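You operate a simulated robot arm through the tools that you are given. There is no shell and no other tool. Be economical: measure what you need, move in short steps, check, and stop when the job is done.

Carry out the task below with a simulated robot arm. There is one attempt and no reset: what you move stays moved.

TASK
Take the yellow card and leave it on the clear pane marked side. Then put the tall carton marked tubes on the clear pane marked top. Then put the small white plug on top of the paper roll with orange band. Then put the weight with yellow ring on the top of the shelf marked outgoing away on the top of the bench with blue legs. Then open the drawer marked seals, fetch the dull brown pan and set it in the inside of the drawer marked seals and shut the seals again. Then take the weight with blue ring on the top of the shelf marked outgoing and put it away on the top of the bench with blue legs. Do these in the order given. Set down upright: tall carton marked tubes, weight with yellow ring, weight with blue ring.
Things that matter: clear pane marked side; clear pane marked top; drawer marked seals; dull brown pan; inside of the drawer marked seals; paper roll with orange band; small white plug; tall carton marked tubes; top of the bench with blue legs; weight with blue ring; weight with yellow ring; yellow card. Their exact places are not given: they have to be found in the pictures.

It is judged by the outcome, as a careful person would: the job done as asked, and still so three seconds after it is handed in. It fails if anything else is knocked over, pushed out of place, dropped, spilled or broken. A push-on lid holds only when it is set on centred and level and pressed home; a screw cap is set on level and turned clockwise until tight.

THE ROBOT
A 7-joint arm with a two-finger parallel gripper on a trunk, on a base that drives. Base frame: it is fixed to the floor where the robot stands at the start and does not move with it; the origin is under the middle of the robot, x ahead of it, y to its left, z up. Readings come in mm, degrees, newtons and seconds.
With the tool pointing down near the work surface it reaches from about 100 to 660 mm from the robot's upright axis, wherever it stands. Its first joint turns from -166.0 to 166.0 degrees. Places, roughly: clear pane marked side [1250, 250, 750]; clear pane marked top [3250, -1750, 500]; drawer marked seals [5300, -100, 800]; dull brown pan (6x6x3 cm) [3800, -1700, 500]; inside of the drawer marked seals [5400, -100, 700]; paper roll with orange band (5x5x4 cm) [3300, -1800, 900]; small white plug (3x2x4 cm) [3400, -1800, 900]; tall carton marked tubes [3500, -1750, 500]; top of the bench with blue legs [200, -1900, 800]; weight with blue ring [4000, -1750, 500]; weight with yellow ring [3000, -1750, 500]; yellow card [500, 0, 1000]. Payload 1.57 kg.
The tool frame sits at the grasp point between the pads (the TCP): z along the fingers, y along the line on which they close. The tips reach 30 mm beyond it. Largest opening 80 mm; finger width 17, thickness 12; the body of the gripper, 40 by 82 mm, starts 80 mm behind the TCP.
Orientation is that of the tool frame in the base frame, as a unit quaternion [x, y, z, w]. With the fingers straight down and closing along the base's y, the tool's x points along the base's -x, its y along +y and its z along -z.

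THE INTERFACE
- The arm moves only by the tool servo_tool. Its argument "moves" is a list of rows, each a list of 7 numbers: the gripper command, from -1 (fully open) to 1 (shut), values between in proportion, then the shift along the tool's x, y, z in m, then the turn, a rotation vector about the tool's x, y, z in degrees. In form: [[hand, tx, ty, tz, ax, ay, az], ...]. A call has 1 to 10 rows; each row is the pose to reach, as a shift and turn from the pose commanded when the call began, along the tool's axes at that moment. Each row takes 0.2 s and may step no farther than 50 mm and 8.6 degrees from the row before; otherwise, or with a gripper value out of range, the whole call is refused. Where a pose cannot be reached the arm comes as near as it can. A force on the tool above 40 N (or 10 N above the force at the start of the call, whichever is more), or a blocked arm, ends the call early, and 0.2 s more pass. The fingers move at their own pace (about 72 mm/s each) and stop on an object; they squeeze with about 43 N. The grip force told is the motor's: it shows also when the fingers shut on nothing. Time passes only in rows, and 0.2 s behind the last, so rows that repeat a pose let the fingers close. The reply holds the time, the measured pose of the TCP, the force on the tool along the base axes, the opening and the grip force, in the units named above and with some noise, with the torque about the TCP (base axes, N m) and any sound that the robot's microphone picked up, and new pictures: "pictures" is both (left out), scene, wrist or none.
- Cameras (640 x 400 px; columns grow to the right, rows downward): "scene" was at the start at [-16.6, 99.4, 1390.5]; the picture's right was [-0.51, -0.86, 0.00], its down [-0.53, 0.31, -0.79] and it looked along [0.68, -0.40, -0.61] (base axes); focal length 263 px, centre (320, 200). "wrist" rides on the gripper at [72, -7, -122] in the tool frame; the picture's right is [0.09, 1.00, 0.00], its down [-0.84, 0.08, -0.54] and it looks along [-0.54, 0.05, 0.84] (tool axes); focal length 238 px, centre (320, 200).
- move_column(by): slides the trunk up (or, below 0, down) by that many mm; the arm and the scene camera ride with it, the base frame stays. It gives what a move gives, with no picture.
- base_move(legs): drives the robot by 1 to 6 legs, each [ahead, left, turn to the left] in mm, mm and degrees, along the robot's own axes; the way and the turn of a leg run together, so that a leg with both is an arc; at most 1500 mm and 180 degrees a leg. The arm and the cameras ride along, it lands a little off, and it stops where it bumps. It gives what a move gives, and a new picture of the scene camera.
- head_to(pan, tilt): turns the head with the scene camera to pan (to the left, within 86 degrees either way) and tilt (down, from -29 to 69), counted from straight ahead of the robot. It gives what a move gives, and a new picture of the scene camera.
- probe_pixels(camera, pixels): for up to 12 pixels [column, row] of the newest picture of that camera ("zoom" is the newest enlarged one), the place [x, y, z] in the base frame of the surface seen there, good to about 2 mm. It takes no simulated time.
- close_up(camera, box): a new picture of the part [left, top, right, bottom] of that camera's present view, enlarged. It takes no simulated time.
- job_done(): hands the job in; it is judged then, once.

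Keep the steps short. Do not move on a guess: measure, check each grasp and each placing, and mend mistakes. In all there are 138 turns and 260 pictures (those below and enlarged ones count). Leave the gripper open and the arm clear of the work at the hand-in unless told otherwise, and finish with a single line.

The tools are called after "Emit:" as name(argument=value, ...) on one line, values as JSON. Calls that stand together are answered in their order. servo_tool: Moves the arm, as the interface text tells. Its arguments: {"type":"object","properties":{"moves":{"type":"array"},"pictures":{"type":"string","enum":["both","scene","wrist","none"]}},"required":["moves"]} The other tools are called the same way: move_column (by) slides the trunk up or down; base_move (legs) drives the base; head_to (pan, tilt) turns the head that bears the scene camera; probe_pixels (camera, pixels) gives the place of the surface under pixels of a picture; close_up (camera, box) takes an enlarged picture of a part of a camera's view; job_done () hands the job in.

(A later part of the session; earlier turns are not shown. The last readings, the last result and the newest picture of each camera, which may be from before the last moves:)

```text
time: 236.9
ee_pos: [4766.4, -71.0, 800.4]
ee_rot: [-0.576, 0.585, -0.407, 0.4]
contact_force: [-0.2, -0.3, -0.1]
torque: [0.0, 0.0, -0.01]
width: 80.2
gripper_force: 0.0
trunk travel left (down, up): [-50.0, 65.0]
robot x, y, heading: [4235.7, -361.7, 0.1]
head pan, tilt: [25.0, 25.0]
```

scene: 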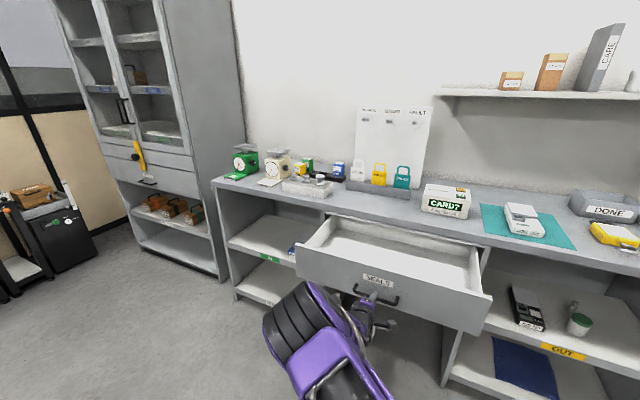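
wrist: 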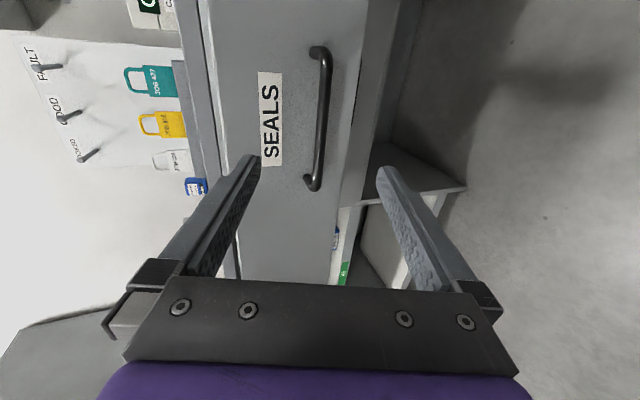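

Released. Un-tilt to 30° and roll the tool back.

Emit:
servo_tool(moves=[[-1, 0, 0, -0.01, -8, 0, 0], [-1, 0, 0, -0.02, -16, 0, 0], [-1, 0, 0, -0.03, -24, 0, 0], [-1, 0, 0, -0.03, -32, 0, 0], [-1, 0, 0, -0.03, -40, 0, 0], [-1, 0, 0, -0.03, -40, 0, 0]], pictures="none")

Emit:
servo_tool(moves=[[-1, 0, 0, 0, 0, 0, 8.5], [-1, 0, 0, 0, 0, 0, 17], [-1, 0, 0, 0, 0, 0, 25.5], [-1, 0, 0, 0, 0, 0, 34], [-1, 0, 0, 0, 0, 0, 42.5], [-1, 0, 0, 0, 0, 0, 51], [-1, 0, 0, 0, 0, 0, 59.5], [-1, 0, 0, 0, 0, 0, 68], [-1, 0, 0, 0, 0, 0, 76.5], [-1, 0, 0, 0, 0, 0, 85]], pictures="none")

Emit:
base_move(legs=[[0, -250, -90], [300, -330, 0]])

```text
time: 238.3
ee_pos: [4741.1, -69.2, 809.1]
ee_rot: [-0.677, 0.69, -0.181, 0.179]
contact_force: [0.1, 0.3, 0.6]
torque: [-0.02, 0.02, -0.02]
width: 79.8
gripper_force: 0.2
trunk travel left (down, up): [-50.0, 65.0]
robot x, y, heading: [4232.1, -364.3, -0.1]
head pan, tilt: [25.0, 25.0]
```

```text
time: 240.5
ee_pos: [4740.4, -69.3, 807.8]
ee_rot: [-0.033, 0.966, -0.012, 0.255]
contact_force: [-0.1, -0.3, 0.8]
torque: [0.0, 0.02, 0.0]
width: 80.1
gripper_force: 0.1
trunk travel left (down, up): [-50.0, 65.0]
robot x, y, heading: [4237.1, -366.4, 0.3]
head pan, tilt: [25.0, 25.0]
```

```text
time: 248.3
ee_pos: [4017.1, -1332.9, 809.3]
ee_rot: [0.665, 0.701, -0.19, 0.171]
contact_force: [-0.2, 0.3, -0.2]
torque: [0.0, 0.03, -0.03]
width: 79.9
gripper_force: 0.0
trunk travel left (down, up): [-50.0, 65.0]
robot x, y, heading: [3726.2, -821.3, -90.9]
head pan, tilt: [25.0, 25.0]
cut short: leg 1
```

scene: 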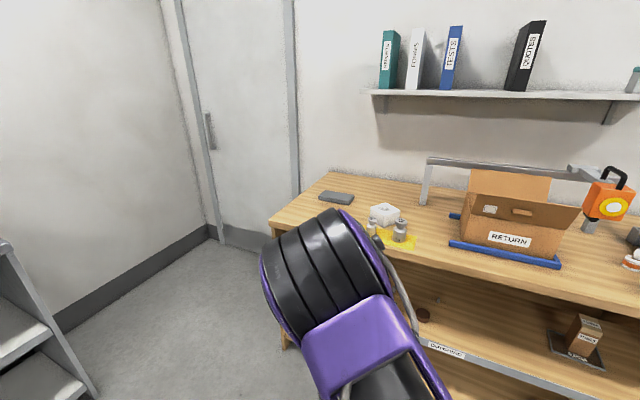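

The first leg was cut short, so the base may have brushed the desk; I'll check that later. Now forward 100 mm, squared up, trunk down.

Emit:
base_move(legs=[[100, 0, 0.9]])

Emit:
move_column(by=-50)

Emit:
head_to(pan=80, tilt=25)

```text
time: 249.4
ee_pos: [4022.3, -1426.3, 808.0]
ee_rot: [0.661, 0.705, -0.19, 0.172]
contact_force: [-0.1, -1.1, 0.2]
torque: [0.0, -0.02, 0.0]
width: 79.8
gripper_force: 0.1
trunk travel left (down, up): [-50.0, 65.0]
robot x, y, heading: [3728.2, -917.8, -90.0]
head pan, tilt: [25.0, 25.0]
```

scene: 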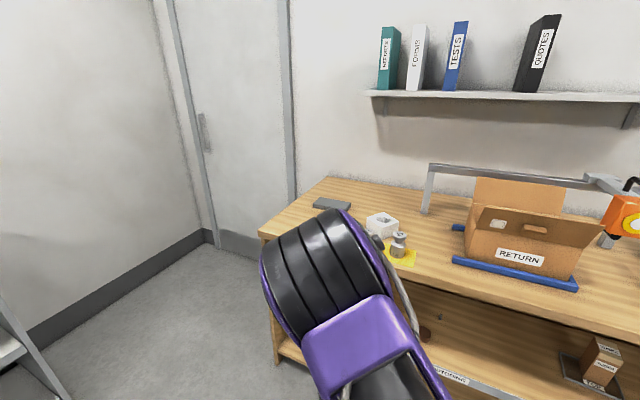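

```text
time: 250.3
ee_pos: [4022.1, -1428.3, 758.2]
ee_rot: [0.661, 0.705, -0.189, 0.171]
contact_force: [0.6, 0.2, -0.9]
torque: [0.01, 0.02, 0.02]
width: 80.0
gripper_force: 0.0
trunk travel left (down, up): [0.0, 115.0]
robot x, y, heading: [3727.7, -917.4, -90.0]
head pan, tilt: [25.0, 25.0]
```

```text
time: 251.6
ee_pos: [4021.2, -1427.8, 757.9]
ee_rot: [0.661, 0.706, -0.189, 0.171]
contact_force: [0.9, 0.4, -0.5]
torque: [0.0, -0.02, -0.03]
width: 80.2
gripper_force: 0.1
trunk travel left (down, up): [0.0, 115.0]
robot x, y, heading: [3726.2, -917.4, -90.0]
head pan, tilt: [80.0, 25.0]
```

scene: 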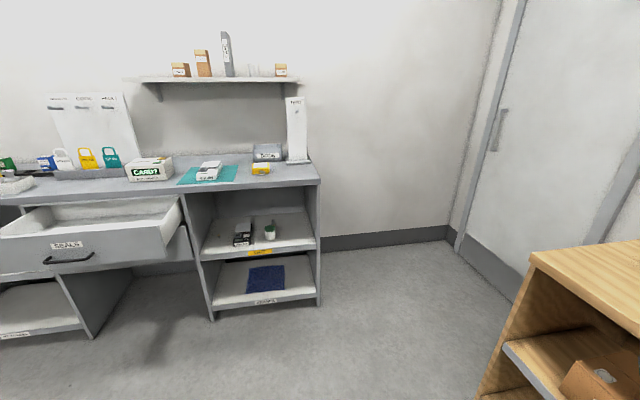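

Now move to a pre-grasp in front of the pan at (3833,−1580,610).

Emit:
servo_tool(moves=[[-1, -0.0066, -0.0271, 0.0293, 0.3, 0, 0.5], [-1, -0.0132, -0.0543, 0.0586, 0.6, 0, 1], [-1, -0.0198, -0.0814, 0.0879, 0.9, 0.1, 1.5], [-1, -0.0265, -0.1085, 0.117, 1.2, 0.1, 2.1], [-1, -0.033, -0.1356, 0.1464, 1.5, 0.1, 2.6], [-1, -0.0397, -0.1628, 0.1757, 1.8, 0.1, 3.2], [-1, -0.0463, -0.1899, 0.205, 2.1, 0.2, 3.7], [-1, -0.0463, -0.1899, 0.205, 2.1, 0.2, 3.7]], pictures="wrist")

Emit:
close_up(camera="wrist", box=[220, 20, 420, 145])

```text
time: 253.4
ee_pos: [3833.4, -1582.9, 610.1]
ee_rot: [0.687, 0.681, -0.196, 0.164]
contact_force: [-0.5, 0.6, -0.5]
torque: [0.0, 0.03, 0.0]
width: 80.0
gripper_force: 0.2
trunk travel left (down, up): [0.0, 115.0]
robot x, y, heading: [3728.2, -920.4, -90.1]
head pan, tilt: [80.0, 25.0]
```

wrist: 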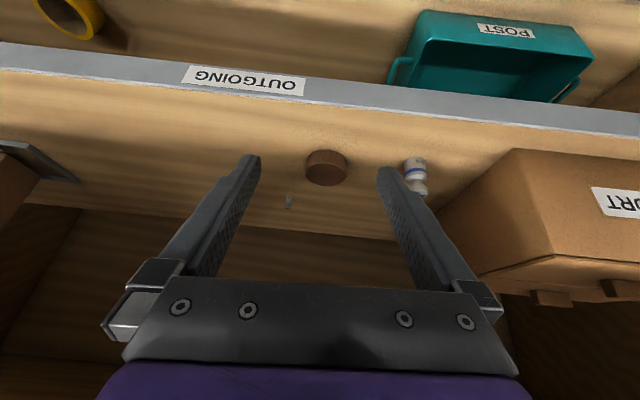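

```text
3.20 times, centred on (320, 82) of wrist
```

zoom: 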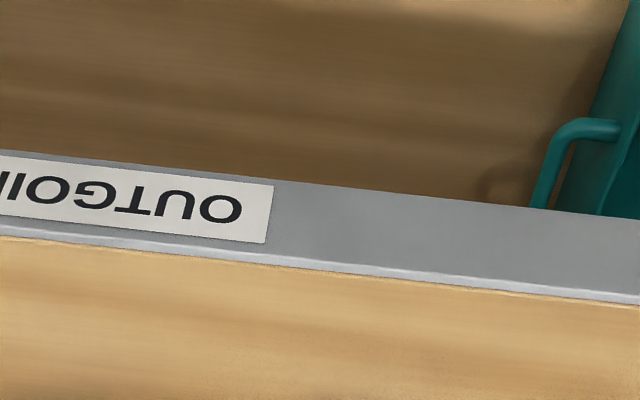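

Emit:
probe_pixels(camera="wrist", pixels=[[326, 155], [307, 166], [346, 166], [326, 172], [310, 180], [342, 180], [326, 186], [326, 150], [289, 203], [416, 162], [415, 190], [405, 170], [426, 170]])

```text
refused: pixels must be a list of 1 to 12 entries
```

Emit:
probe_pixels(camera="wrist", pixels=[[326, 155], [307, 166], [345, 166], [326, 172], [310, 178], [341, 178], [326, 184], [289, 203], [416, 162], [415, 190], [405, 170], [426, 170]])

```text
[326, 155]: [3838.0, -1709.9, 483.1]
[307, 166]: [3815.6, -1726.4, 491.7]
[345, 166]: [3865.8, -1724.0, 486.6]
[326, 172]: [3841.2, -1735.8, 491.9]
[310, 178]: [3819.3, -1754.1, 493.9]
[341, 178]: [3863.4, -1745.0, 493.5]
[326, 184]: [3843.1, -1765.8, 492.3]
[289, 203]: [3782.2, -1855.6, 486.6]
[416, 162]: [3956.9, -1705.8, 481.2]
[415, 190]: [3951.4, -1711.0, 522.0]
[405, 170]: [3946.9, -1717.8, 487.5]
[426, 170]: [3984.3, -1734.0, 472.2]
```

Pan centre is (3840,−1738), Ø57, z 470–494. Move in above it at z 540, correcting a 2.4° roll.

Emit:
servo_tool(moves=[[-1, -0.0075, 0.0055, 0.044, -1, 0, 0.6], [-1, -0.015, 0.011, 0.0887, -2.1, 0, 1.2], [-1, -0.04, 0.0115, 0.103, -2.1, 0, 1.2], [-1, -0.065, 0.012, 0.117, -2.1, 0, 1.2], [-1, -0.0905, 0.0129, 0.1313, -2.1, 0, 1.2], [-1, -0.0905, 0.0129, 0.1313, -2.1, 0, 1.2]], pictures="wrist")

```text
time: 254.8
ee_pos: [3836.9, -1709.0, 542.7]
ee_rot: [0.691, 0.677, -0.182, 0.177]
contact_force: [0.2, -0.6, 0.8]
torque: [0.05, 0.06, 0.01]
width: 80.0
gripper_force: 0.1
out of reach, approached as far as the arm can: row 5, 6
trunk travel left (down, up): [0.0, 115.0]
robot x, y, heading: [3729.7, -915.7, -90.1]
head pan, tilt: [80.0, 25.0]
```

wrist: 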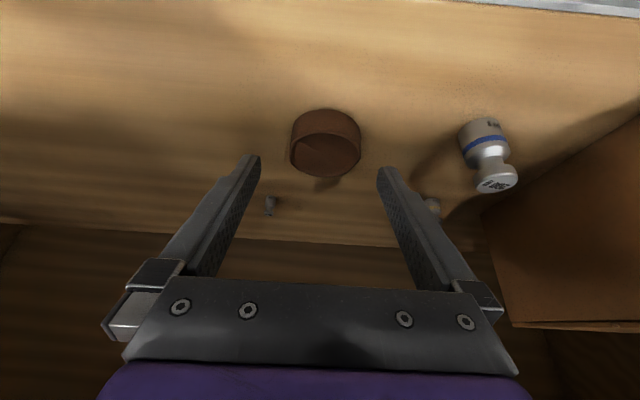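

Slightly out of reach. Pull the arm back 43 mm and drive forward 60.

Emit:
servo_tool(moves=[[-1, 0.0187, 0.0015, -0.0105, 0, 0, 0], [-1, 0.0375, 0.0025, -0.0211, 0, 0, 0]], pictures="none")

Emit:
base_move(legs=[[60, 0, 0]])

Emit:
servo_tool(moves=[[-1, 0, 0, 0, 0, 0, 0]], pictures="wrist")

```text
time: 255.4
ee_pos: [3840.9, -1665.0, 543.4]
ee_rot: [0.691, 0.676, -0.183, 0.178]
contact_force: [0.5, -0.2, -0.1]
torque: [-0.02, 0.0, -0.04]
width: 80.1
gripper_force: 0.0
trunk travel left (down, up): [0.0, 115.0]
robot x, y, heading: [3732.1, -918.7, -90.0]
head pan, tilt: [80.0, 25.0]
```

```text
time: 256.3
ee_pos: [3839.4, -1727.1, 544.4]
ee_rot: [0.692, 0.676, -0.182, 0.178]
contact_force: [-0.7, 0.3, -0.3]
torque: [0.0, -0.03, -0.01]
width: 80.1
gripper_force: 0.1
trunk travel left (down, up): [0.0, 115.0]
robot x, y, heading: [3729.8, -979.2, -90.3]
head pan, tilt: [80.0, 25.0]
```

scene: 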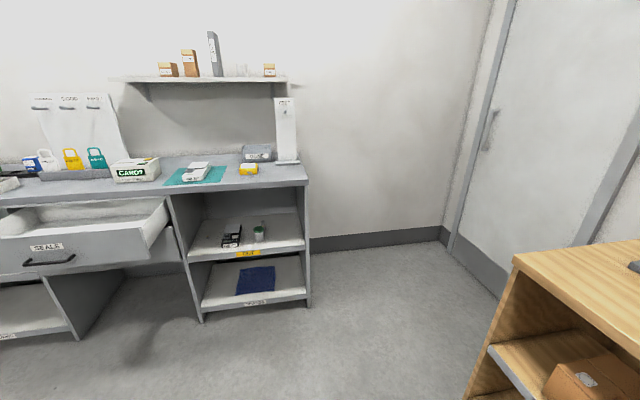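

```text
time: 256.7
ee_pos: [3837.7, -1726.2, 544.3]
ee_rot: [0.692, 0.676, -0.183, 0.178]
contact_force: [0.3, 0.0, -0.5]
torque: [0.02, -0.01, 0.02]
width: 79.9
gripper_force: 0.1
trunk travel left (down, up): [0.0, 115.0]
robot x, y, heading: [3731.9, -977.6, -90.3]
head pan, tilt: [80.0, 25.0]
```

wrist: 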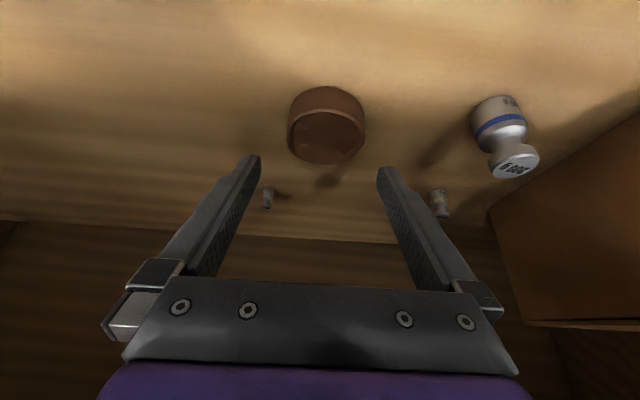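

Emit:
probe_pixels(camera="wrist", pixels=[[289, 125], [364, 127], [291, 140], [361, 142], [327, 160], [327, 90], [327, 115], [327, 140]])

```text
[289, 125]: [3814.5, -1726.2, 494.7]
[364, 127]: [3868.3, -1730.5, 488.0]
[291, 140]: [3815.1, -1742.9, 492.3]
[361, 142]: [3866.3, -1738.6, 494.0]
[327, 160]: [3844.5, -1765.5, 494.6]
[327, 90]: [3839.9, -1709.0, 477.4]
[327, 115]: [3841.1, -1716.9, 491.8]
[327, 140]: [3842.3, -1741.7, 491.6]
```

Shift +3 mm in x, lower 40 mm, and close on the pan.

Emit:
servo_tool(moves=[[-1, 0.0065, 0.003, 0.0116, 0, 0, 0], [-1, 0.013, 0.003, 0.0233, 0, 0, 0], [-1, 0.0196, 0.003, 0.0349, 0, 0, 0], [-1, 0.0196, 0.003, 0.0349, 0, 0, 0], [1, 0.0196, 0.003, 0.0349, 0, 0, 0], [1, 0.0196, 0.003, 0.0349, 0, 0, 0], [1, 0.0196, 0.003, 0.0349, 0, 0, 0]], pictures="wrist")

```text
time: 258.3
ee_pos: [3839.9, -1728.0, 504.0]
ee_rot: [0.692, 0.676, -0.183, 0.177]
contact_force: [-0.1, -0.2, 0.0]
torque: [-0.02, 0.03, -0.02]
width: 58.1
gripper_force: 43.0
trunk travel left (down, up): [0.0, 115.0]
robot x, y, heading: [3731.8, -976.3, -90.3]
head pan, tilt: [80.0, 25.0]
```

wrist: 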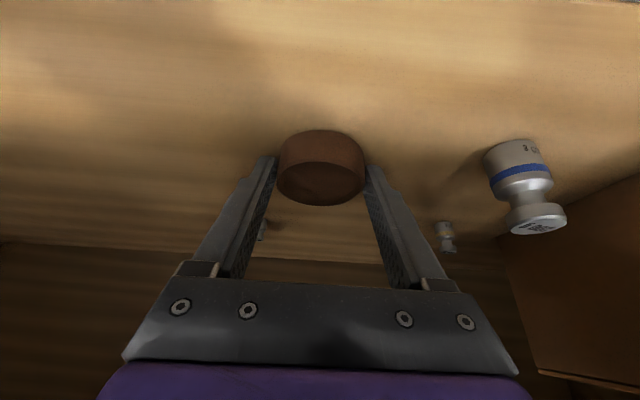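

Gripped at 58.1 mm. Lift 35 mm and withdraw 160 mm.

Emit:
servo_tool(moves=[[1, -0.0088, 0, -0.0157, 0, 0, 0], [1, -0.0177, 0, -0.0314, 0, 0, 0], [1, 0.017, 0, -0.051, 0, 0, 0], [1, 0.0517, 0, -0.07, 0, 0, 0], [1, 0.0865, 0, -0.09, 0, 0, 0], [1, 0.1213, 0, -0.11, 0, 0, 0], [1, 0.1213, 0, -0.11, 0, 0, 0]], pictures="wrist")

```text
time: 259.9
ee_pos: [3845.0, -1567.8, 538.7]
ee_rot: [0.691, 0.677, -0.181, 0.178]
contact_force: [0.1, -0.6, -1.1]
torque: [-0.02, 0.0, 0.03]
width: 58.1
gripper_force: 43.1
trunk travel left (down, up): [0.0, 115.0]
robot x, y, heading: [3726.1, -980.2, -90.4]
head pan, tilt: [80.0, 25.0]
```

wrist: 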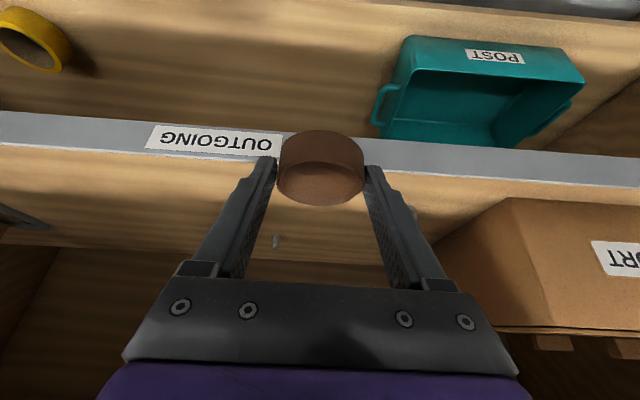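

Back off, raise the trunk, raise the arm.

Emit:
base_move(legs=[[-180, 0, 0]])

Emit:
move_column(by=100)

Emit:
servo_tool(moves=[[1, -0.02, 0, -0.036, 0, 0, 0], [1, -0.0405, 0, -0.0723, 0, 0, 0], [1, -0.061, 0, -0.108, 0, 0, 0], [1, -0.081, 0, -0.1445, 0, 0, 0], [1, -0.101, 0, -0.181, 0, 0, 0], [1, -0.1215, 0, -0.217, 0, 0, 0], [1, -0.142, 0, -0.253, 0, 0, 0]], pictures="none")

Emit:
base_move(legs=[[0, 720, 0], [0, 0, 90.4]])

```text
time: 261.4
ee_pos: [3845.5, -1392.7, 537.9]
ee_rot: [0.691, 0.677, -0.181, 0.178]
contact_force: [0.2, 0.0, -0.3]
torque: [-0.02, 0.0, -0.02]
width: 58.3
gripper_force: 43.0
trunk travel left (down, up): [0.0, 115.0]
robot x, y, heading: [3731.4, -802.2, -90.3]
head pan, tilt: [80.0, 25.0]
```

scene: 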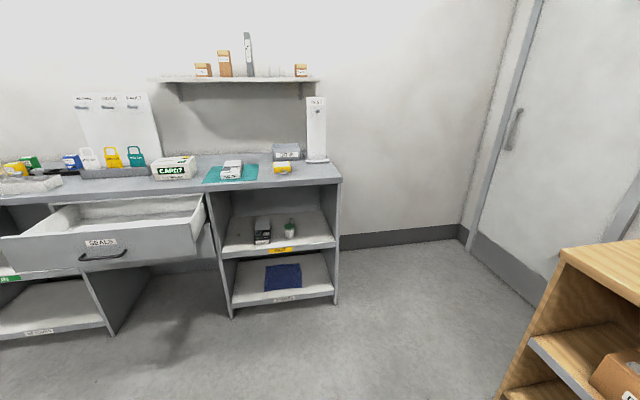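

```text
time: 262.8
ee_pos: [3846.1, -1392.2, 638.5]
ee_rot: [0.692, 0.676, -0.182, 0.178]
contact_force: [-0.3, -0.4, -0.7]
torque: [0.01, 0.0, 0.01]
width: 58.2
gripper_force: 43.1
trunk travel left (down, up): [-100.0, 15.0]
robot x, y, heading: [3731.3, -803.2, -90.3]
head pan, tilt: [80.0, 25.0]
```

```text
time: 264.4
ee_pos: [3842.9, -1391.1, 929.6]
ee_rot: [0.691, 0.676, -0.182, 0.179]
contact_force: [0.2, -0.4, -1.1]
torque: [-0.02, 0.01, -0.01]
width: 58.1
gripper_force: 43.5
trunk travel left (down, up): [-100.0, 15.0]
robot x, y, heading: [3729.5, -803.2, -89.9]
head pan, tilt: [80.0, 25.0]
```

```text
time: 275.5
ee_pos: [5015.0, -694.1, 928.3]
ee_rot: [0.005, 0.967, -0.001, 0.255]
contact_force: [-0.3, 0.5, -1.1]
torque: [-0.02, 0.02, 0.01]
width: 57.8
gripper_force: 42.8
trunk travel left (down, up): [-100.0, 15.0]
robot x, y, heading: [4427.4, -810.9, 0.7]
head pan, tilt: [80.0, 25.0]
```

scene: 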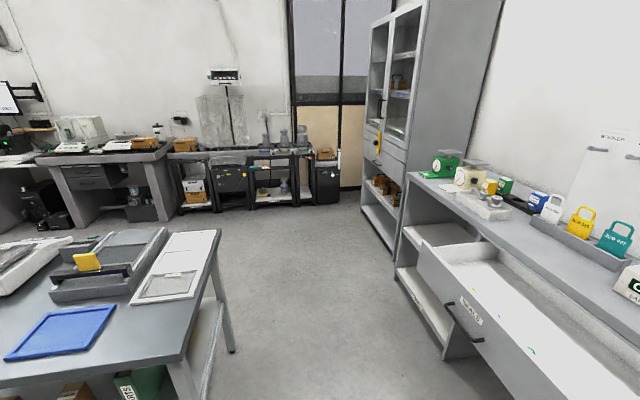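

The desk is in view. I'll check that it hasn't moved.

Emit:
probe_pixels(camera="scene", pixels=[[221, 228], [184, 362], [233, 351], [480, 310], [520, 350], [475, 338]])

Emit:
base_move(legs=[[0, 600, -0.7]])

Emit:
head_to(pan=20, tilt=45)

```text
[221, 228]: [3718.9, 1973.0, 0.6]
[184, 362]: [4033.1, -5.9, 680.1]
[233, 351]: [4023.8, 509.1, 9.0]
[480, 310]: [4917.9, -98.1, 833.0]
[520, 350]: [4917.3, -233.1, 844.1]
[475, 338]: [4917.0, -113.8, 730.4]
```

```text
time: 281.6
ee_pos: [5020.0, -117.3, 929.8]
ee_rot: [0.015, 0.967, -0.004, 0.254]
contact_force: [-0.1, -0.3, -1.5]
torque: [0.03, 0.0, 0.01]
width: 57.7
gripper_force: 43.5
trunk travel left (down, up): [-100.0, 15.0]
robot x, y, heading: [4429.8, -230.2, -0.7]
head pan, tilt: [80.0, 25.0]
```

scene: 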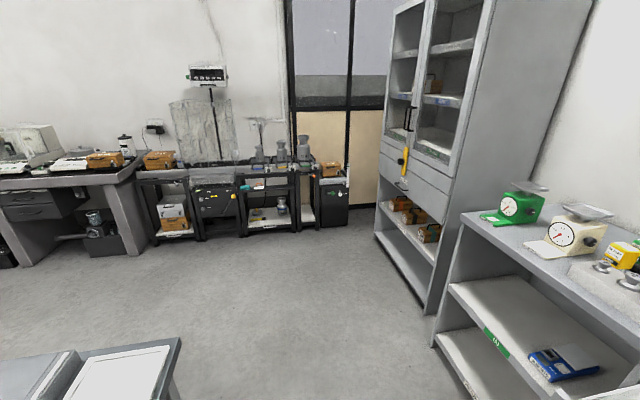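

```text
time: 282.9
ee_pos: [5019.5, -117.2, 928.7]
ee_rot: [0.014, 0.967, -0.004, 0.254]
contact_force: [0.2, 0.1, -0.6]
torque: [0.0, 0.02, 0.03]
width: 57.9
gripper_force: 43.5
trunk travel left (down, up): [-100.0, 15.0]
robot x, y, heading: [4428.8, -225.8, -0.5]
head pan, tilt: [20.0, 45.0]
```

scene: 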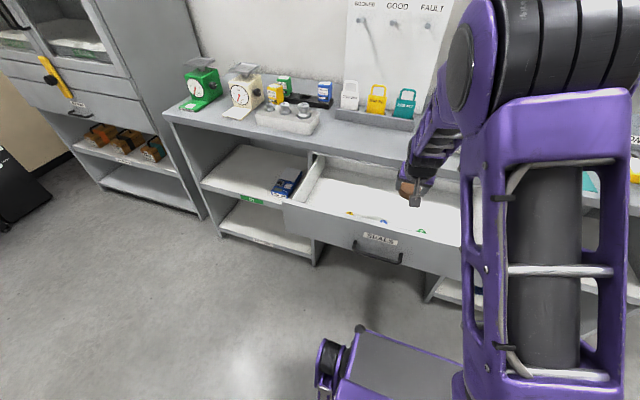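

The desk is where it was. There are small things (seals) in the drawer; I'll locate them.

Emit:
close_up(camera="scene", box=[300, 140, 470, 260])

Emit:
probe_pixels(camera="scene", pixels=[[350, 213], [383, 221], [420, 232], [400, 190], [370, 200], [412, 188], [408, 200], [450, 235]])

```text
3.33 times, centred on (385, 200) of scene
```

zoom: 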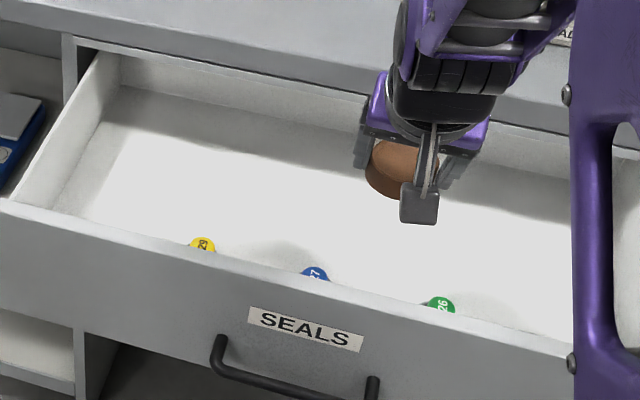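

```text
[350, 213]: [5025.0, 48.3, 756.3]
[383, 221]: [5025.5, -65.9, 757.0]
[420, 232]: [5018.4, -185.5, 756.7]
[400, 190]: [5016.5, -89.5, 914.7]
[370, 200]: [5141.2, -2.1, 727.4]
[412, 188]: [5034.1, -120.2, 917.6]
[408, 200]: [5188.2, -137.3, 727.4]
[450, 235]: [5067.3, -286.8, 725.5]
```

The seals stand near x 5020 at y 48, −66 and −185. I'll put the pan at about (5121,−125), between and behind them. Move over it, then lower to just above the floor (z 726.5).

Emit:
servo_tool(moves=[[1, -0.039, -0.003, 0.022, 0, 0, 0], [1, -0.079, -0.0054, 0.0445, 0, 0, 0], [1, -0.059, -0.0054, 0.0795, 0, 0, 0], [1, -0.039, -0.0054, 0.1145, 0, 0, 0], [1, -0.02, -0.0054, 0.149, 0, 0, 0], [1, -0.002, -0.0054, 0.181, 0, 0, 0], [1, -0.002, -0.0054, 0.181, 0, 0, 0]], pictures="both")

```text
time: 284.5
ee_pos: [5110.8, -126.6, 771.3]
ee_rot: [0.015, 0.967, -0.003, 0.254]
contact_force: [0.4, 0.3, -0.9]
torque: [-0.02, -0.01, -0.01]
width: 57.5
gripper_force: 43.1
trunk travel left (down, up): [-100.0, 15.0]
robot x, y, heading: [4430.4, -222.8, -0.6]
head pan, tilt: [20.0, 45.0]
```

scene: 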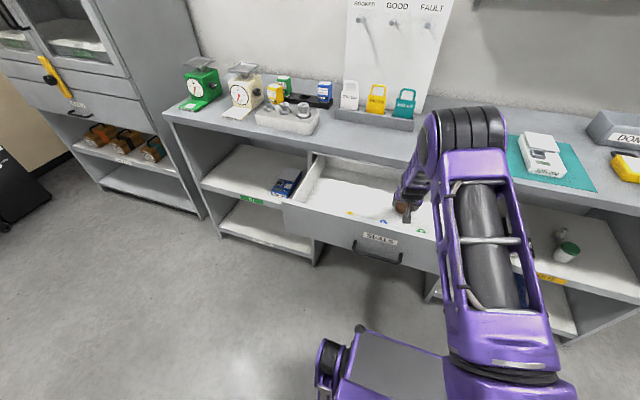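
wrist: 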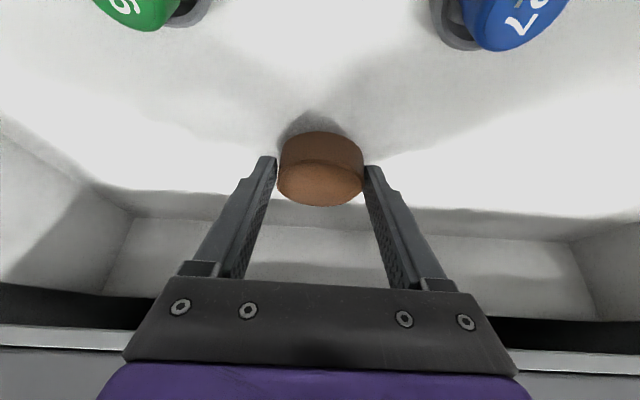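

Emit:
servo_tool(moves=[[1, 0.0029, 0, 0.0052, 0, 0, 0], [1, 0.0044, 0, 0.0078, 0, 0, 0], [1, 0.0052, 0, 0.0091, 0, 0, 0], [1, 0.0059, 0, 0.0104, 0, 0, 0], [1, 0.0059, 0, 0.0104, 0, 0, 0]], pictures="none")

```text
time: 285.7
ee_pos: [5109.6, -125.0, 760.6]
ee_rot: [0.014, 0.967, -0.003, 0.255]
contact_force: [-0.2, 0.4, -0.3]
torque: [-0.03, 0.02, -0.04]
width: 58.1
gripper_force: 43.2
trunk travel left (down, up): [-100.0, 15.0]
robot x, y, heading: [4430.9, -224.3, -0.8]
head pan, tilt: [20.0, 45.0]
```

Emit:
servo_tool(moves=[[1, 0.0007, 0, 0.0013, 0, 0, 0], [1, 0.0015, 0, 0.0026, 0, 0, 0], [1, 0.0022, 0, 0.0039, 0, 0, 0], [1, 0.0022, 0, 0.0039, 0, 0, 0]], pictures="none")

```text
time: 286.7
ee_pos: [5110.1, -124.5, 758.7]
ee_rot: [0.015, 0.966, -0.003, 0.257]
contact_force: [1.2, -3.6, 15.2]
torque: [-0.43, 0.12, 0.04]
width: 58.1
gripper_force: 42.9
trunk travel left (down, up): [-100.0, 15.0]
robot x, y, heading: [4431.9, -223.4, -0.7]
head pan, tilt: [20.0, 45.0]
```

Contact at 15 N. Relax, open, and rise straight up.

Emit:
servo_tool(moves=[[1, -0.0008, 0, -0.0015, 0, 0, 0], [-1, -0.0008, 0, -0.0015, 0, 0, 0], [-1, -0.0008, 0, -0.0015, 0, 0, 0], [-1, -0.0008, 0, -0.0015, 0, 0, 0], [-1, -0.015, 0, -0.027, 0, 0, 0], [-1, -0.035, 0, -0.062, 0, 0, 0], [-1, -0.057, 0, -0.1, 0, 0, 0], [-1, -0.079, 0, -0.14, 0, 0, 0]], pictures="wrist")

```text
time: 288.5
ee_pos: [5109.7, -126.4, 918.6]
ee_rot: [0.014, 0.967, -0.004, 0.254]
contact_force: [-0.4, 1.7, 0.0]
torque: [0.03, 0.01, 0.0]
width: 80.0
gripper_force: 0.1
trunk travel left (down, up): [-100.0, 15.0]
robot x, y, heading: [4430.7, -223.1, -0.6]
head pan, tilt: [20.0, 45.0]
```

wrist: 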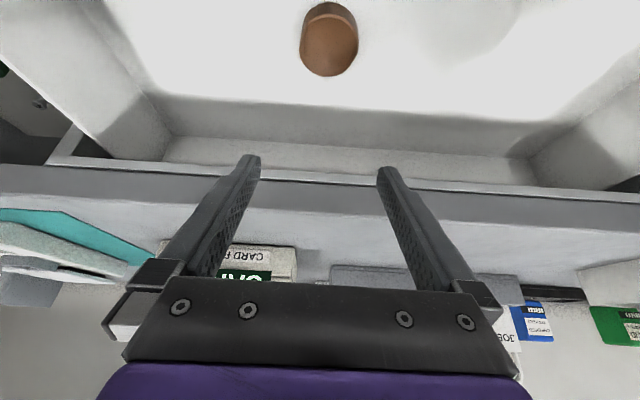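

The pan rests in the drawer. Now close it: shift right 140, square up, back off 200, then point the closed fingers at the drawer front above the handle.

Emit:
base_move(legs=[[0, -140, 0.6], [-200, 0, 0]])

Emit:
servo_tool(moves=[[-1, 0.0147, 0.0389, -0.0082, 0, 0, 0], [0, 0.0294, 0.0778, -0.0164, 0, 0, 0], [1, 0.0441, 0.1166, -0.0246, 0, 0, 0], [1, 0.0588, 0.1555, -0.0328, 0, 0, 0], [1, 0.0735, 0.1944, -0.041, 0, 0, 0], [1, 0.0826, 0.1944, -0.0248, 0, -8, 0], [1, 0.0917, 0.1944, -0.0086, 0, -16, 0], [1, 0.1009, 0.1944, 0.0076, 0, -24, 0], [1, 0.11, 0.1944, 0.0238, 0, -32, 0], [1, 0.119, 0.1944, 0.04, 0, -40, 0]], pictures="both")

```text
time: 291.7
ee_pos: [4913.0, -257.2, 917.9]
ee_rot: [0.01, 0.967, -0.003, 0.255]
contact_force: [0.3, -0.1, 0.2]
torque: [-0.02, -0.01, -0.02]
width: 80.3
gripper_force: 0.0
trunk travel left (down, up): [-100.0, 15.0]
robot x, y, heading: [4235.2, -362.0, -0.4]
head pan, tilt: [20.0, 45.0]
```

scene: 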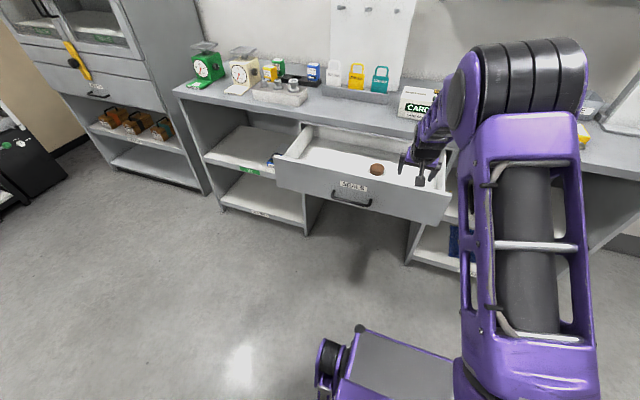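

```text
time: 293.9
ee_pos: [4832.0, -61.3, 826.7]
ee_rot: [0.008, 0.821, -0.005, 0.571]
contact_force: [0.4, -0.9, 0.4]
torque: [0.04, 0.01, 0.01]
width: 0.1
gripper_force: 21.8
trunk travel left (down, up): [-100.0, 15.0]
robot x, y, heading: [4232.2, -361.2, -0.0]
head pan, tilt: [20.0, 45.0]
```

scene: 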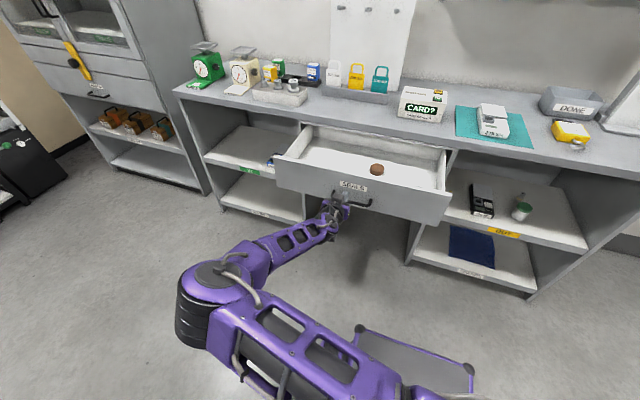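
wrist: 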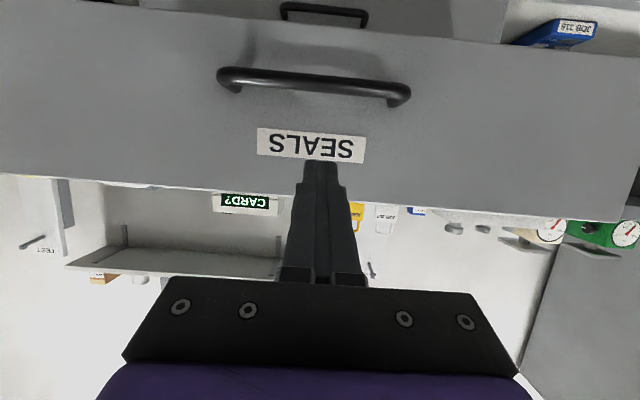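

Fingertips are about 57 mm in front of the drawer at z≈816. Push it closed by driving forward 295 mm.

Emit:
base_move(legs=[[295, 0, 0]])

Emit:
servo_tool(moves=[[1, 0, 0, 0, 0, 0, 0]], pictures="wrist")

```text
time: 295.9
ee_pos: [5130.7, -68.2, 824.3]
ee_rot: [0.012, 0.822, -0.008, 0.57]
contact_force: [0.6, -0.4, 0.6]
torque: [-0.04, 0.01, -0.03]
width: 0.0
gripper_force: 21.2
trunk travel left (down, up): [-100.0, 15.0]
robot x, y, heading: [4530.9, -363.9, -0.7]
head pan, tilt: [20.0, 45.0]
```

scene: 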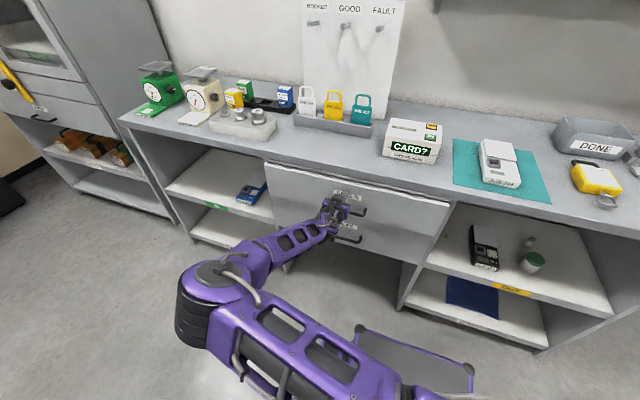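

```text
time: 296.3
ee_pos: [5129.0, -68.3, 825.1]
ee_rot: [0.012, 0.822, -0.009, 0.57]
contact_force: [0.5, 0.0, 0.2]
torque: [0.03, 0.01, 0.02]
width: 0.0
gripper_force: 21.3
trunk travel left (down, up): [-100.0, 15.0]
robot x, y, heading: [4532.2, -364.9, -0.6]
head pan, tilt: [20.0, 45.0]
```

wrist: 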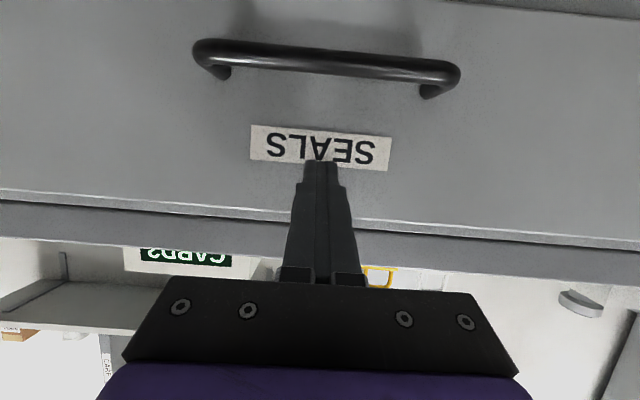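

Nearly closed. I'll probe the drawer face.

Emit:
probe_pixels(camera="wrist", pixels=[[120, 150], [500, 170], [500, 228], [500, 215], [240, 110]])

Emit:
probe_pixels(camera="scene", pixels=[[300, 195], [410, 230], [400, 260], [290, 245]])

```text
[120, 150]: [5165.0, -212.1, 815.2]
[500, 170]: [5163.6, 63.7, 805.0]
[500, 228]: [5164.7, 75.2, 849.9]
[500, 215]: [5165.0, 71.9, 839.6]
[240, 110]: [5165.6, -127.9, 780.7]
```

```text
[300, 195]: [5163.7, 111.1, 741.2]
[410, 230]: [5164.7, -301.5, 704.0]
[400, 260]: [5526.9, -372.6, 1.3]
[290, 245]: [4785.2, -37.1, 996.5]
```

13 mm left. Push with the arm until it stops.

Emit:
servo_tool(moves=[[1, -0.002, 0, 0.006, 0, 0, 0], [1, -0.004, 0, 0.011, 0, 0, 0], [1, -0.0055, 0, 0.015, 0, 0, 0], [1, -0.007, 0, 0.019, 0, 0, 0], [1, -0.0085, 0, 0.023, 0, 0, 0]], pictures="wrist")

Emit:
probe_pixels(camera="wrist", pixels=[[120, 150], [500, 170], [240, 110], [100, 120]])

```text
time: 297.5
ee_pos: [5148.5, -66.7, 823.9]
ee_rot: [0.011, 0.823, -0.008, 0.568]
contact_force: [-16.6, -2.1, 5.9]
torque: [0.07, -0.14, -0.02]
width: 0.0
gripper_force: 21.5
trunk travel left (down, up): [-100.0, 15.0]
robot x, y, heading: [4527.2, -365.0, -0.3]
head pan, tilt: [20.0, 45.0]
stopped in row 5: the force on the tool passed its limit at 43 N (the readings are from after the stop); the commanded pose is now the measured one
```

wrist: 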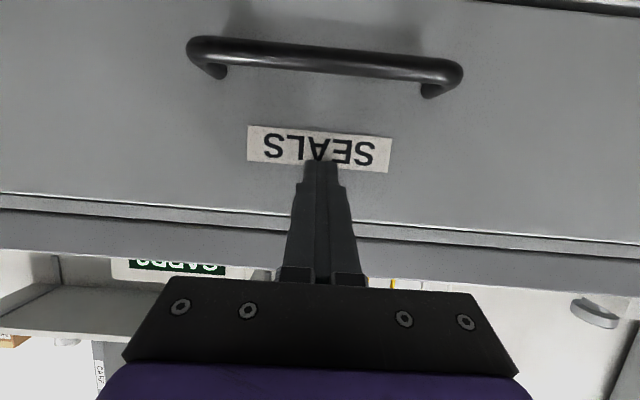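

```text
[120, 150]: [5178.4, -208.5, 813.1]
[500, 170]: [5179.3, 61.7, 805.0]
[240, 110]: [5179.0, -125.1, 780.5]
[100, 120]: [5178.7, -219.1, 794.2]
```

The drawer is shut (face at 5178.5). Retract and head for the blue weight.

Emit:
servo_tool(moves=[[1, 0.0105, 0, -0.028, 0, 0, 0], [1, 0.021, 0, -0.056, 0, 0, 0], [0, 0.021, 0, -0.056, 0, 7, 0], [-1, 0.021, 0, -0.056, 0, 14, 0], [-1, 0.021, 0, -0.056, 0, 20, 0]], pictures="none")

Emit:
base_move(legs=[[-120, 0, 0], [0, -450, 0], [0, 0, -89.7], [0, -510, 0]])

Emit:
head_to(pan=15, tilt=40)

```text
time: 298.7
ee_pos: [5089.8, -64.6, 821.1]
ee_rot: [0.013, 0.909, -0.007, 0.416]
contact_force: [0.3, 0.4, -0.5]
torque: [-0.01, 0.01, -0.03]
width: 80.0
gripper_force: 0.0
trunk travel left (down, up): [-100.0, 15.0]
robot x, y, heading: [4529.7, -361.4, -0.6]
head pan, tilt: [20.0, 45.0]
```

```text
time: 313.1
ee_pos: [4244.7, -1386.6, 822.4]
ee_rot: [0.632, 0.653, -0.291, 0.3]
contact_force: [0.3, 0.5, -0.9]
torque: [0.01, 0.01, 0.02]
width: 80.1
gripper_force: 0.1
trunk travel left (down, up): [-100.0, 15.0]
robot x, y, heading: [3914.2, -844.0, -87.0]
head pan, tilt: [20.0, 45.0]
```

scene: 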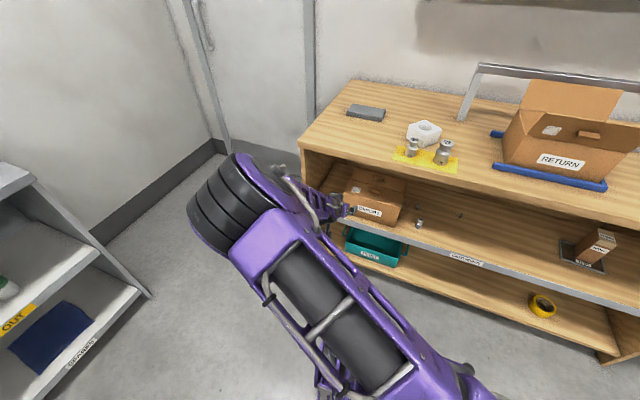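

```text
time: 313.8
ee_pos: [4246.1, -1386.5, 820.9]
ee_rot: [0.633, 0.653, -0.29, 0.299]
contact_force: [-0.9, -0.1, 0.1]
torque: [0.01, 0.0, 0.0]
width: 80.2
gripper_force: 0.1
trunk travel left (down, up): [-100.0, 15.0]
robot x, y, heading: [3913.2, -844.6, -87.1]
head pan, tilt: [15.0, 40.0]
```

scene: 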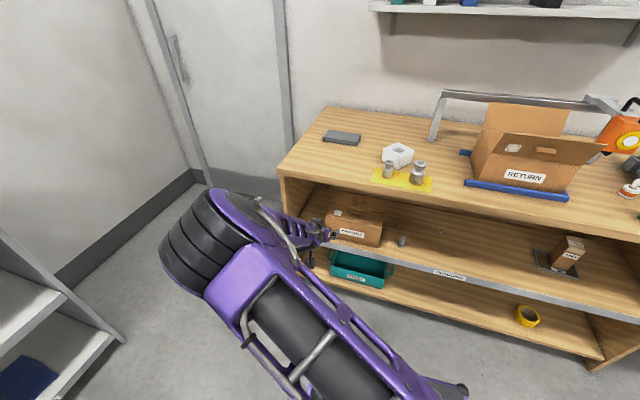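

Emit:
base_move(legs=[[30, 0, -3]])

Emit:
move_column(by=-100)

Emit:
probe_pixels(camera="scene", pixels=[[330, 238], [380, 245], [402, 240], [385, 215], [360, 205]])

```text
time: 314.6
ee_pos: [4216.9, -1432.2, 822.4]
ee_rot: [0.65, 0.635, -0.299, 0.292]
contact_force: [0.3, -0.2, 0.1]
torque: [0.04, 0.01, -0.02]
width: 80.1
gripper_force: 0.1
trunk travel left (down, up): [-100.0, 15.0]
robot x, y, heading: [3912.9, -877.1, -90.3]
head pan, tilt: [15.0, 40.0]
```

scene: 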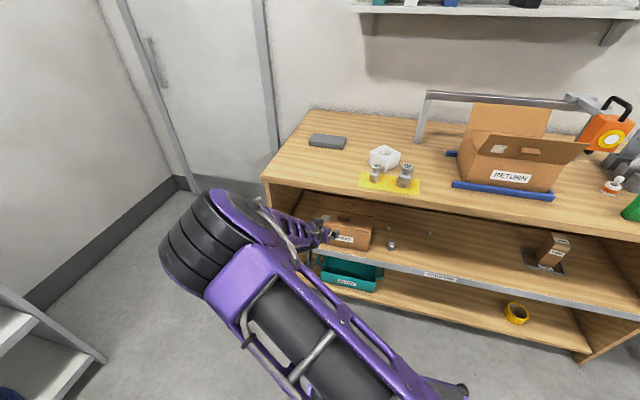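

```text
time: 315.9
ee_pos: [4216.4, -1433.3, 722.6]
ee_rot: [0.649, 0.636, -0.298, 0.292]
contact_force: [0.4, 0.2, 0.0]
torque: [0.02, -0.03, -0.01]
width: 80.3
gripper_force: 0.1
trunk travel left (down, up): [0.0, 115.0]
robot x, y, heading: [3913.4, -875.3, -90.2]
head pan, tilt: [15.0, 40.0]
```

```text
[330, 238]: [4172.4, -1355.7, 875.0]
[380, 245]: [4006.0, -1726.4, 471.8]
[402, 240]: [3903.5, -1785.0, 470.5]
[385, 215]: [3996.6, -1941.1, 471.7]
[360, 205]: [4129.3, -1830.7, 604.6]
```

Move the tool in front of the blue weight.

Emit:
servo_tool(moves=[[-1, -0.0035, -0.0325, 0.0238, 0, 0, 0], [-1, -0.007, -0.065, 0.0475, 0, 0, 0], [-1, -0.0104, -0.0975, 0.0713, 0, 0, 0], [-1, -0.0139, -0.13, 0.095, 0, 0, 0], [-1, -0.0173, -0.1625, 0.1188, 0, 0, 0], [-1, -0.0208, -0.195, 0.1425, 0, 0, 0], [-0.6, -0.0242, -0.2275, 0.1663, 0, 0, 0], [-0.4, -0.0277, -0.26, 0.19, 0, 0, 0], [-0.4, -0.0277, -0.26, 0.19, 0, 0, 0]], pictures="both")

```text
time: 317.9
ee_pos: [3953.0, -1589.3, 620.8]
ee_rot: [0.649, 0.636, -0.298, 0.292]
contact_force: [-0.1, 0.1, 0.9]
torque: [0.0, 0.0, 0.02]
width: 56.1
gripper_force: 0.1
trunk travel left (down, up): [0.0, 115.0]
robot x, y, heading: [3914.5, -875.8, -90.4]
head pan, tilt: [15.0, 40.0]
```

scene: 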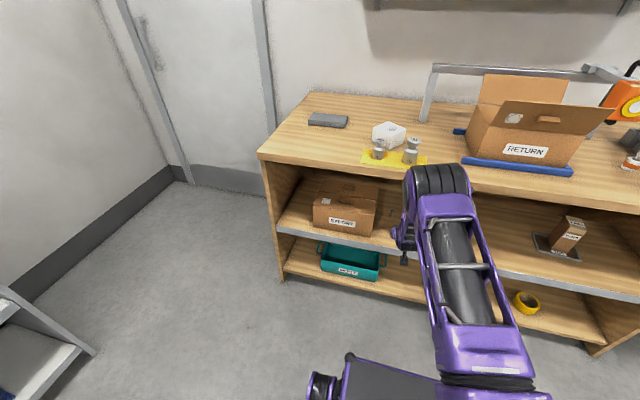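
wrist: 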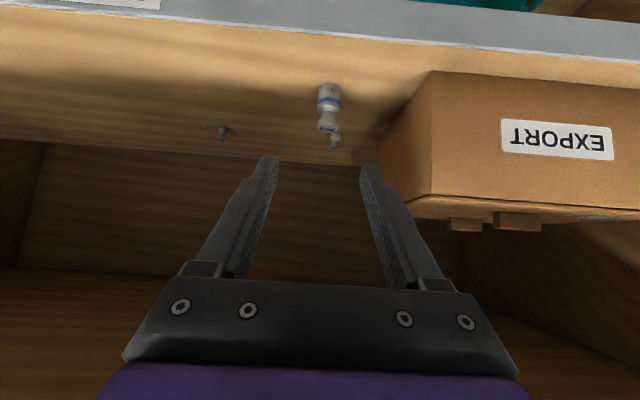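

Emit:
close_up(camera="wrist", box=[280, 70, 408, 150])

```text
5.00 times, centred on (344, 110) of wrist
```

zoom: 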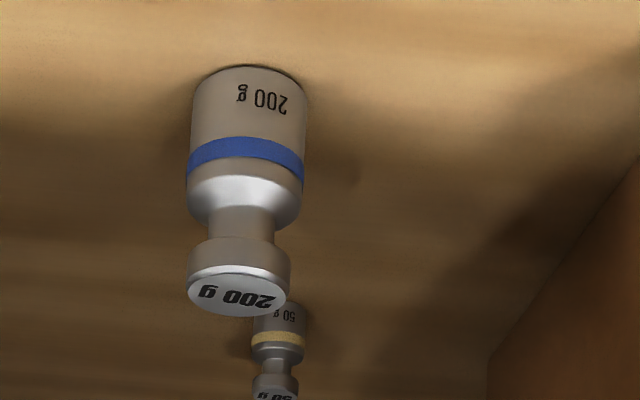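

Emit:
probe_pixels(camera="zoom", pixels=[[250, 80], [193, 130], [305, 135], [248, 150], [250, 190], [190, 265], [288, 268], [240, 290], [240, 312], [280, 325], [490, 350], [560, 260]])

```text
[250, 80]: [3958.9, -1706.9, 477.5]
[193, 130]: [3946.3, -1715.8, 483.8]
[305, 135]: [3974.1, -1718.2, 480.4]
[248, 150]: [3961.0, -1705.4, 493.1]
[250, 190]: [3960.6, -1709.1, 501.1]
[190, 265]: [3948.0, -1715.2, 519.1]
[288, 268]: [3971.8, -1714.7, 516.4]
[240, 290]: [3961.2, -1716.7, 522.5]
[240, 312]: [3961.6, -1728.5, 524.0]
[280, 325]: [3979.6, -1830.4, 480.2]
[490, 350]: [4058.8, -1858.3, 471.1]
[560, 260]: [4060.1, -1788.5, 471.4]
```

Blue weight: axis (3960,−1719.5), Ø28, top 524. Go down to z 503 in front of it, then drive forward 50.

Emit:
servo_tool(moves=[[-0.4, 0.02, 0.002, 0.036, 0, 0, 0], [-0.4, 0.041, 0.005, 0.072, 0, 0, 0], [-0.4, 0.062, 0.0078, 0.107, 0, 0, 0], [-0.4, 0.062, 0.0078, 0.107, 0, 0, 0]], pictures="none")

Emit:
base_move(legs=[[50, 0, 0]])

Emit:
servo_tool(moves=[[-0.4, 0, 0, 0, 0, 0, 0]], pictures="wrist")

```text
time: 318.9
ee_pos: [3962.0, -1632.0, 502.4]
ee_rot: [0.651, 0.636, -0.297, 0.29]
contact_force: [-0.6, 0.8, -0.3]
torque: [0.03, 0.01, 0.0]
width: 56.1
gripper_force: 0.1
trunk travel left (down, up): [0.0, 115.0]
robot x, y, heading: [3914.0, -873.7, -90.2]
head pan, tilt: [15.0, 40.0]
```

```text
time: 319.8
ee_pos: [3961.5, -1682.3, 502.3]
ee_rot: [0.649, 0.636, -0.297, 0.292]
contact_force: [-0.7, -0.9, -0.8]
torque: [-0.01, 0.0, 0.01]
width: 56.1
gripper_force: 0.1
trunk travel left (down, up): [0.0, 115.0]
robot x, y, heading: [3910.7, -922.1, -90.1]
head pan, tilt: [15.0, 40.0]
```

scene: 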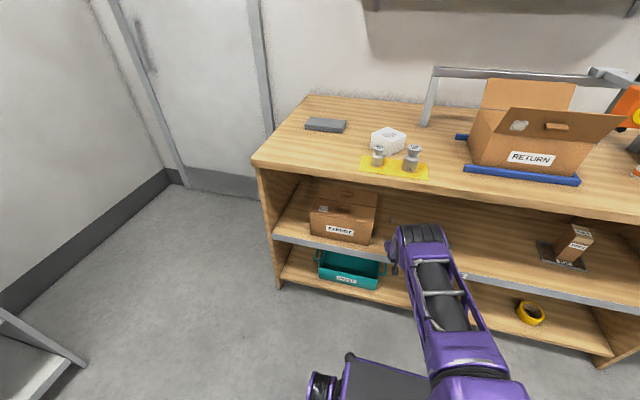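

```text
time: 320.2
ee_pos: [3961.6, -1682.0, 503.1]
ee_rot: [0.65, 0.636, -0.297, 0.291]
contact_force: [0.7, 0.0, 0.9]
torque: [-0.02, -0.03, -0.01]
width: 55.8
gripper_force: 0.0
trunk travel left (down, up): [0.0, 115.0]
robot x, y, heading: [3909.9, -924.8, -90.2]
head pan, tilt: [15.0, 40.0]
```

wrist: 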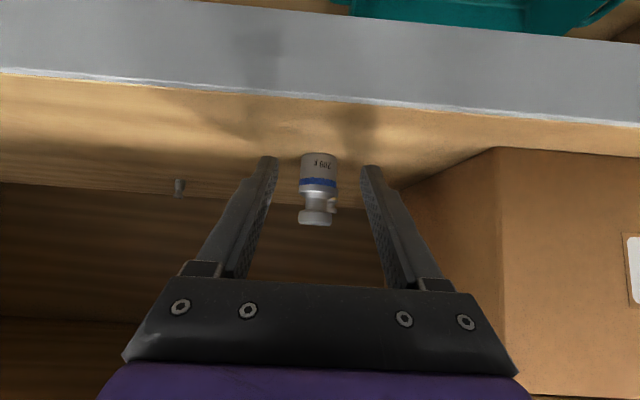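

Centred. Advance 26 mm and close.

Emit:
servo_tool(moves=[[-0.4, -0.0078, 0, 0.0105, 0, 0, 0], [-0.4, -0.0155, 0, 0.021, 0, 0, 0], [-0.4, -0.0155, 0, 0.021, 0, 0, 0], [1, -0.0155, 0, 0.021, 0, 0, 0], [1, -0.0155, 0, 0.021, 0, 0, 0], [1, -0.0155, 0, 0.021, 0, 0, 0]], pictures="wrist")

```text
time: 321.6
ee_pos: [3961.2, -1708.2, 500.8]
ee_rot: [0.649, 0.636, -0.298, 0.292]
contact_force: [-1.6, -1.3, 0.2]
torque: [-0.01, 0.0, -0.01]
width: 26.8
gripper_force: 37.7
trunk travel left (down, up): [0.0, 115.0]
robot x, y, heading: [3917.7, -920.0, -90.4]
head pan, tilt: [15.0, 40.0]
```

wrist: 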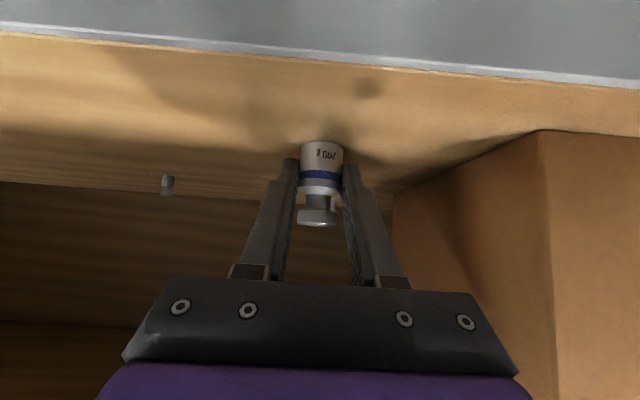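

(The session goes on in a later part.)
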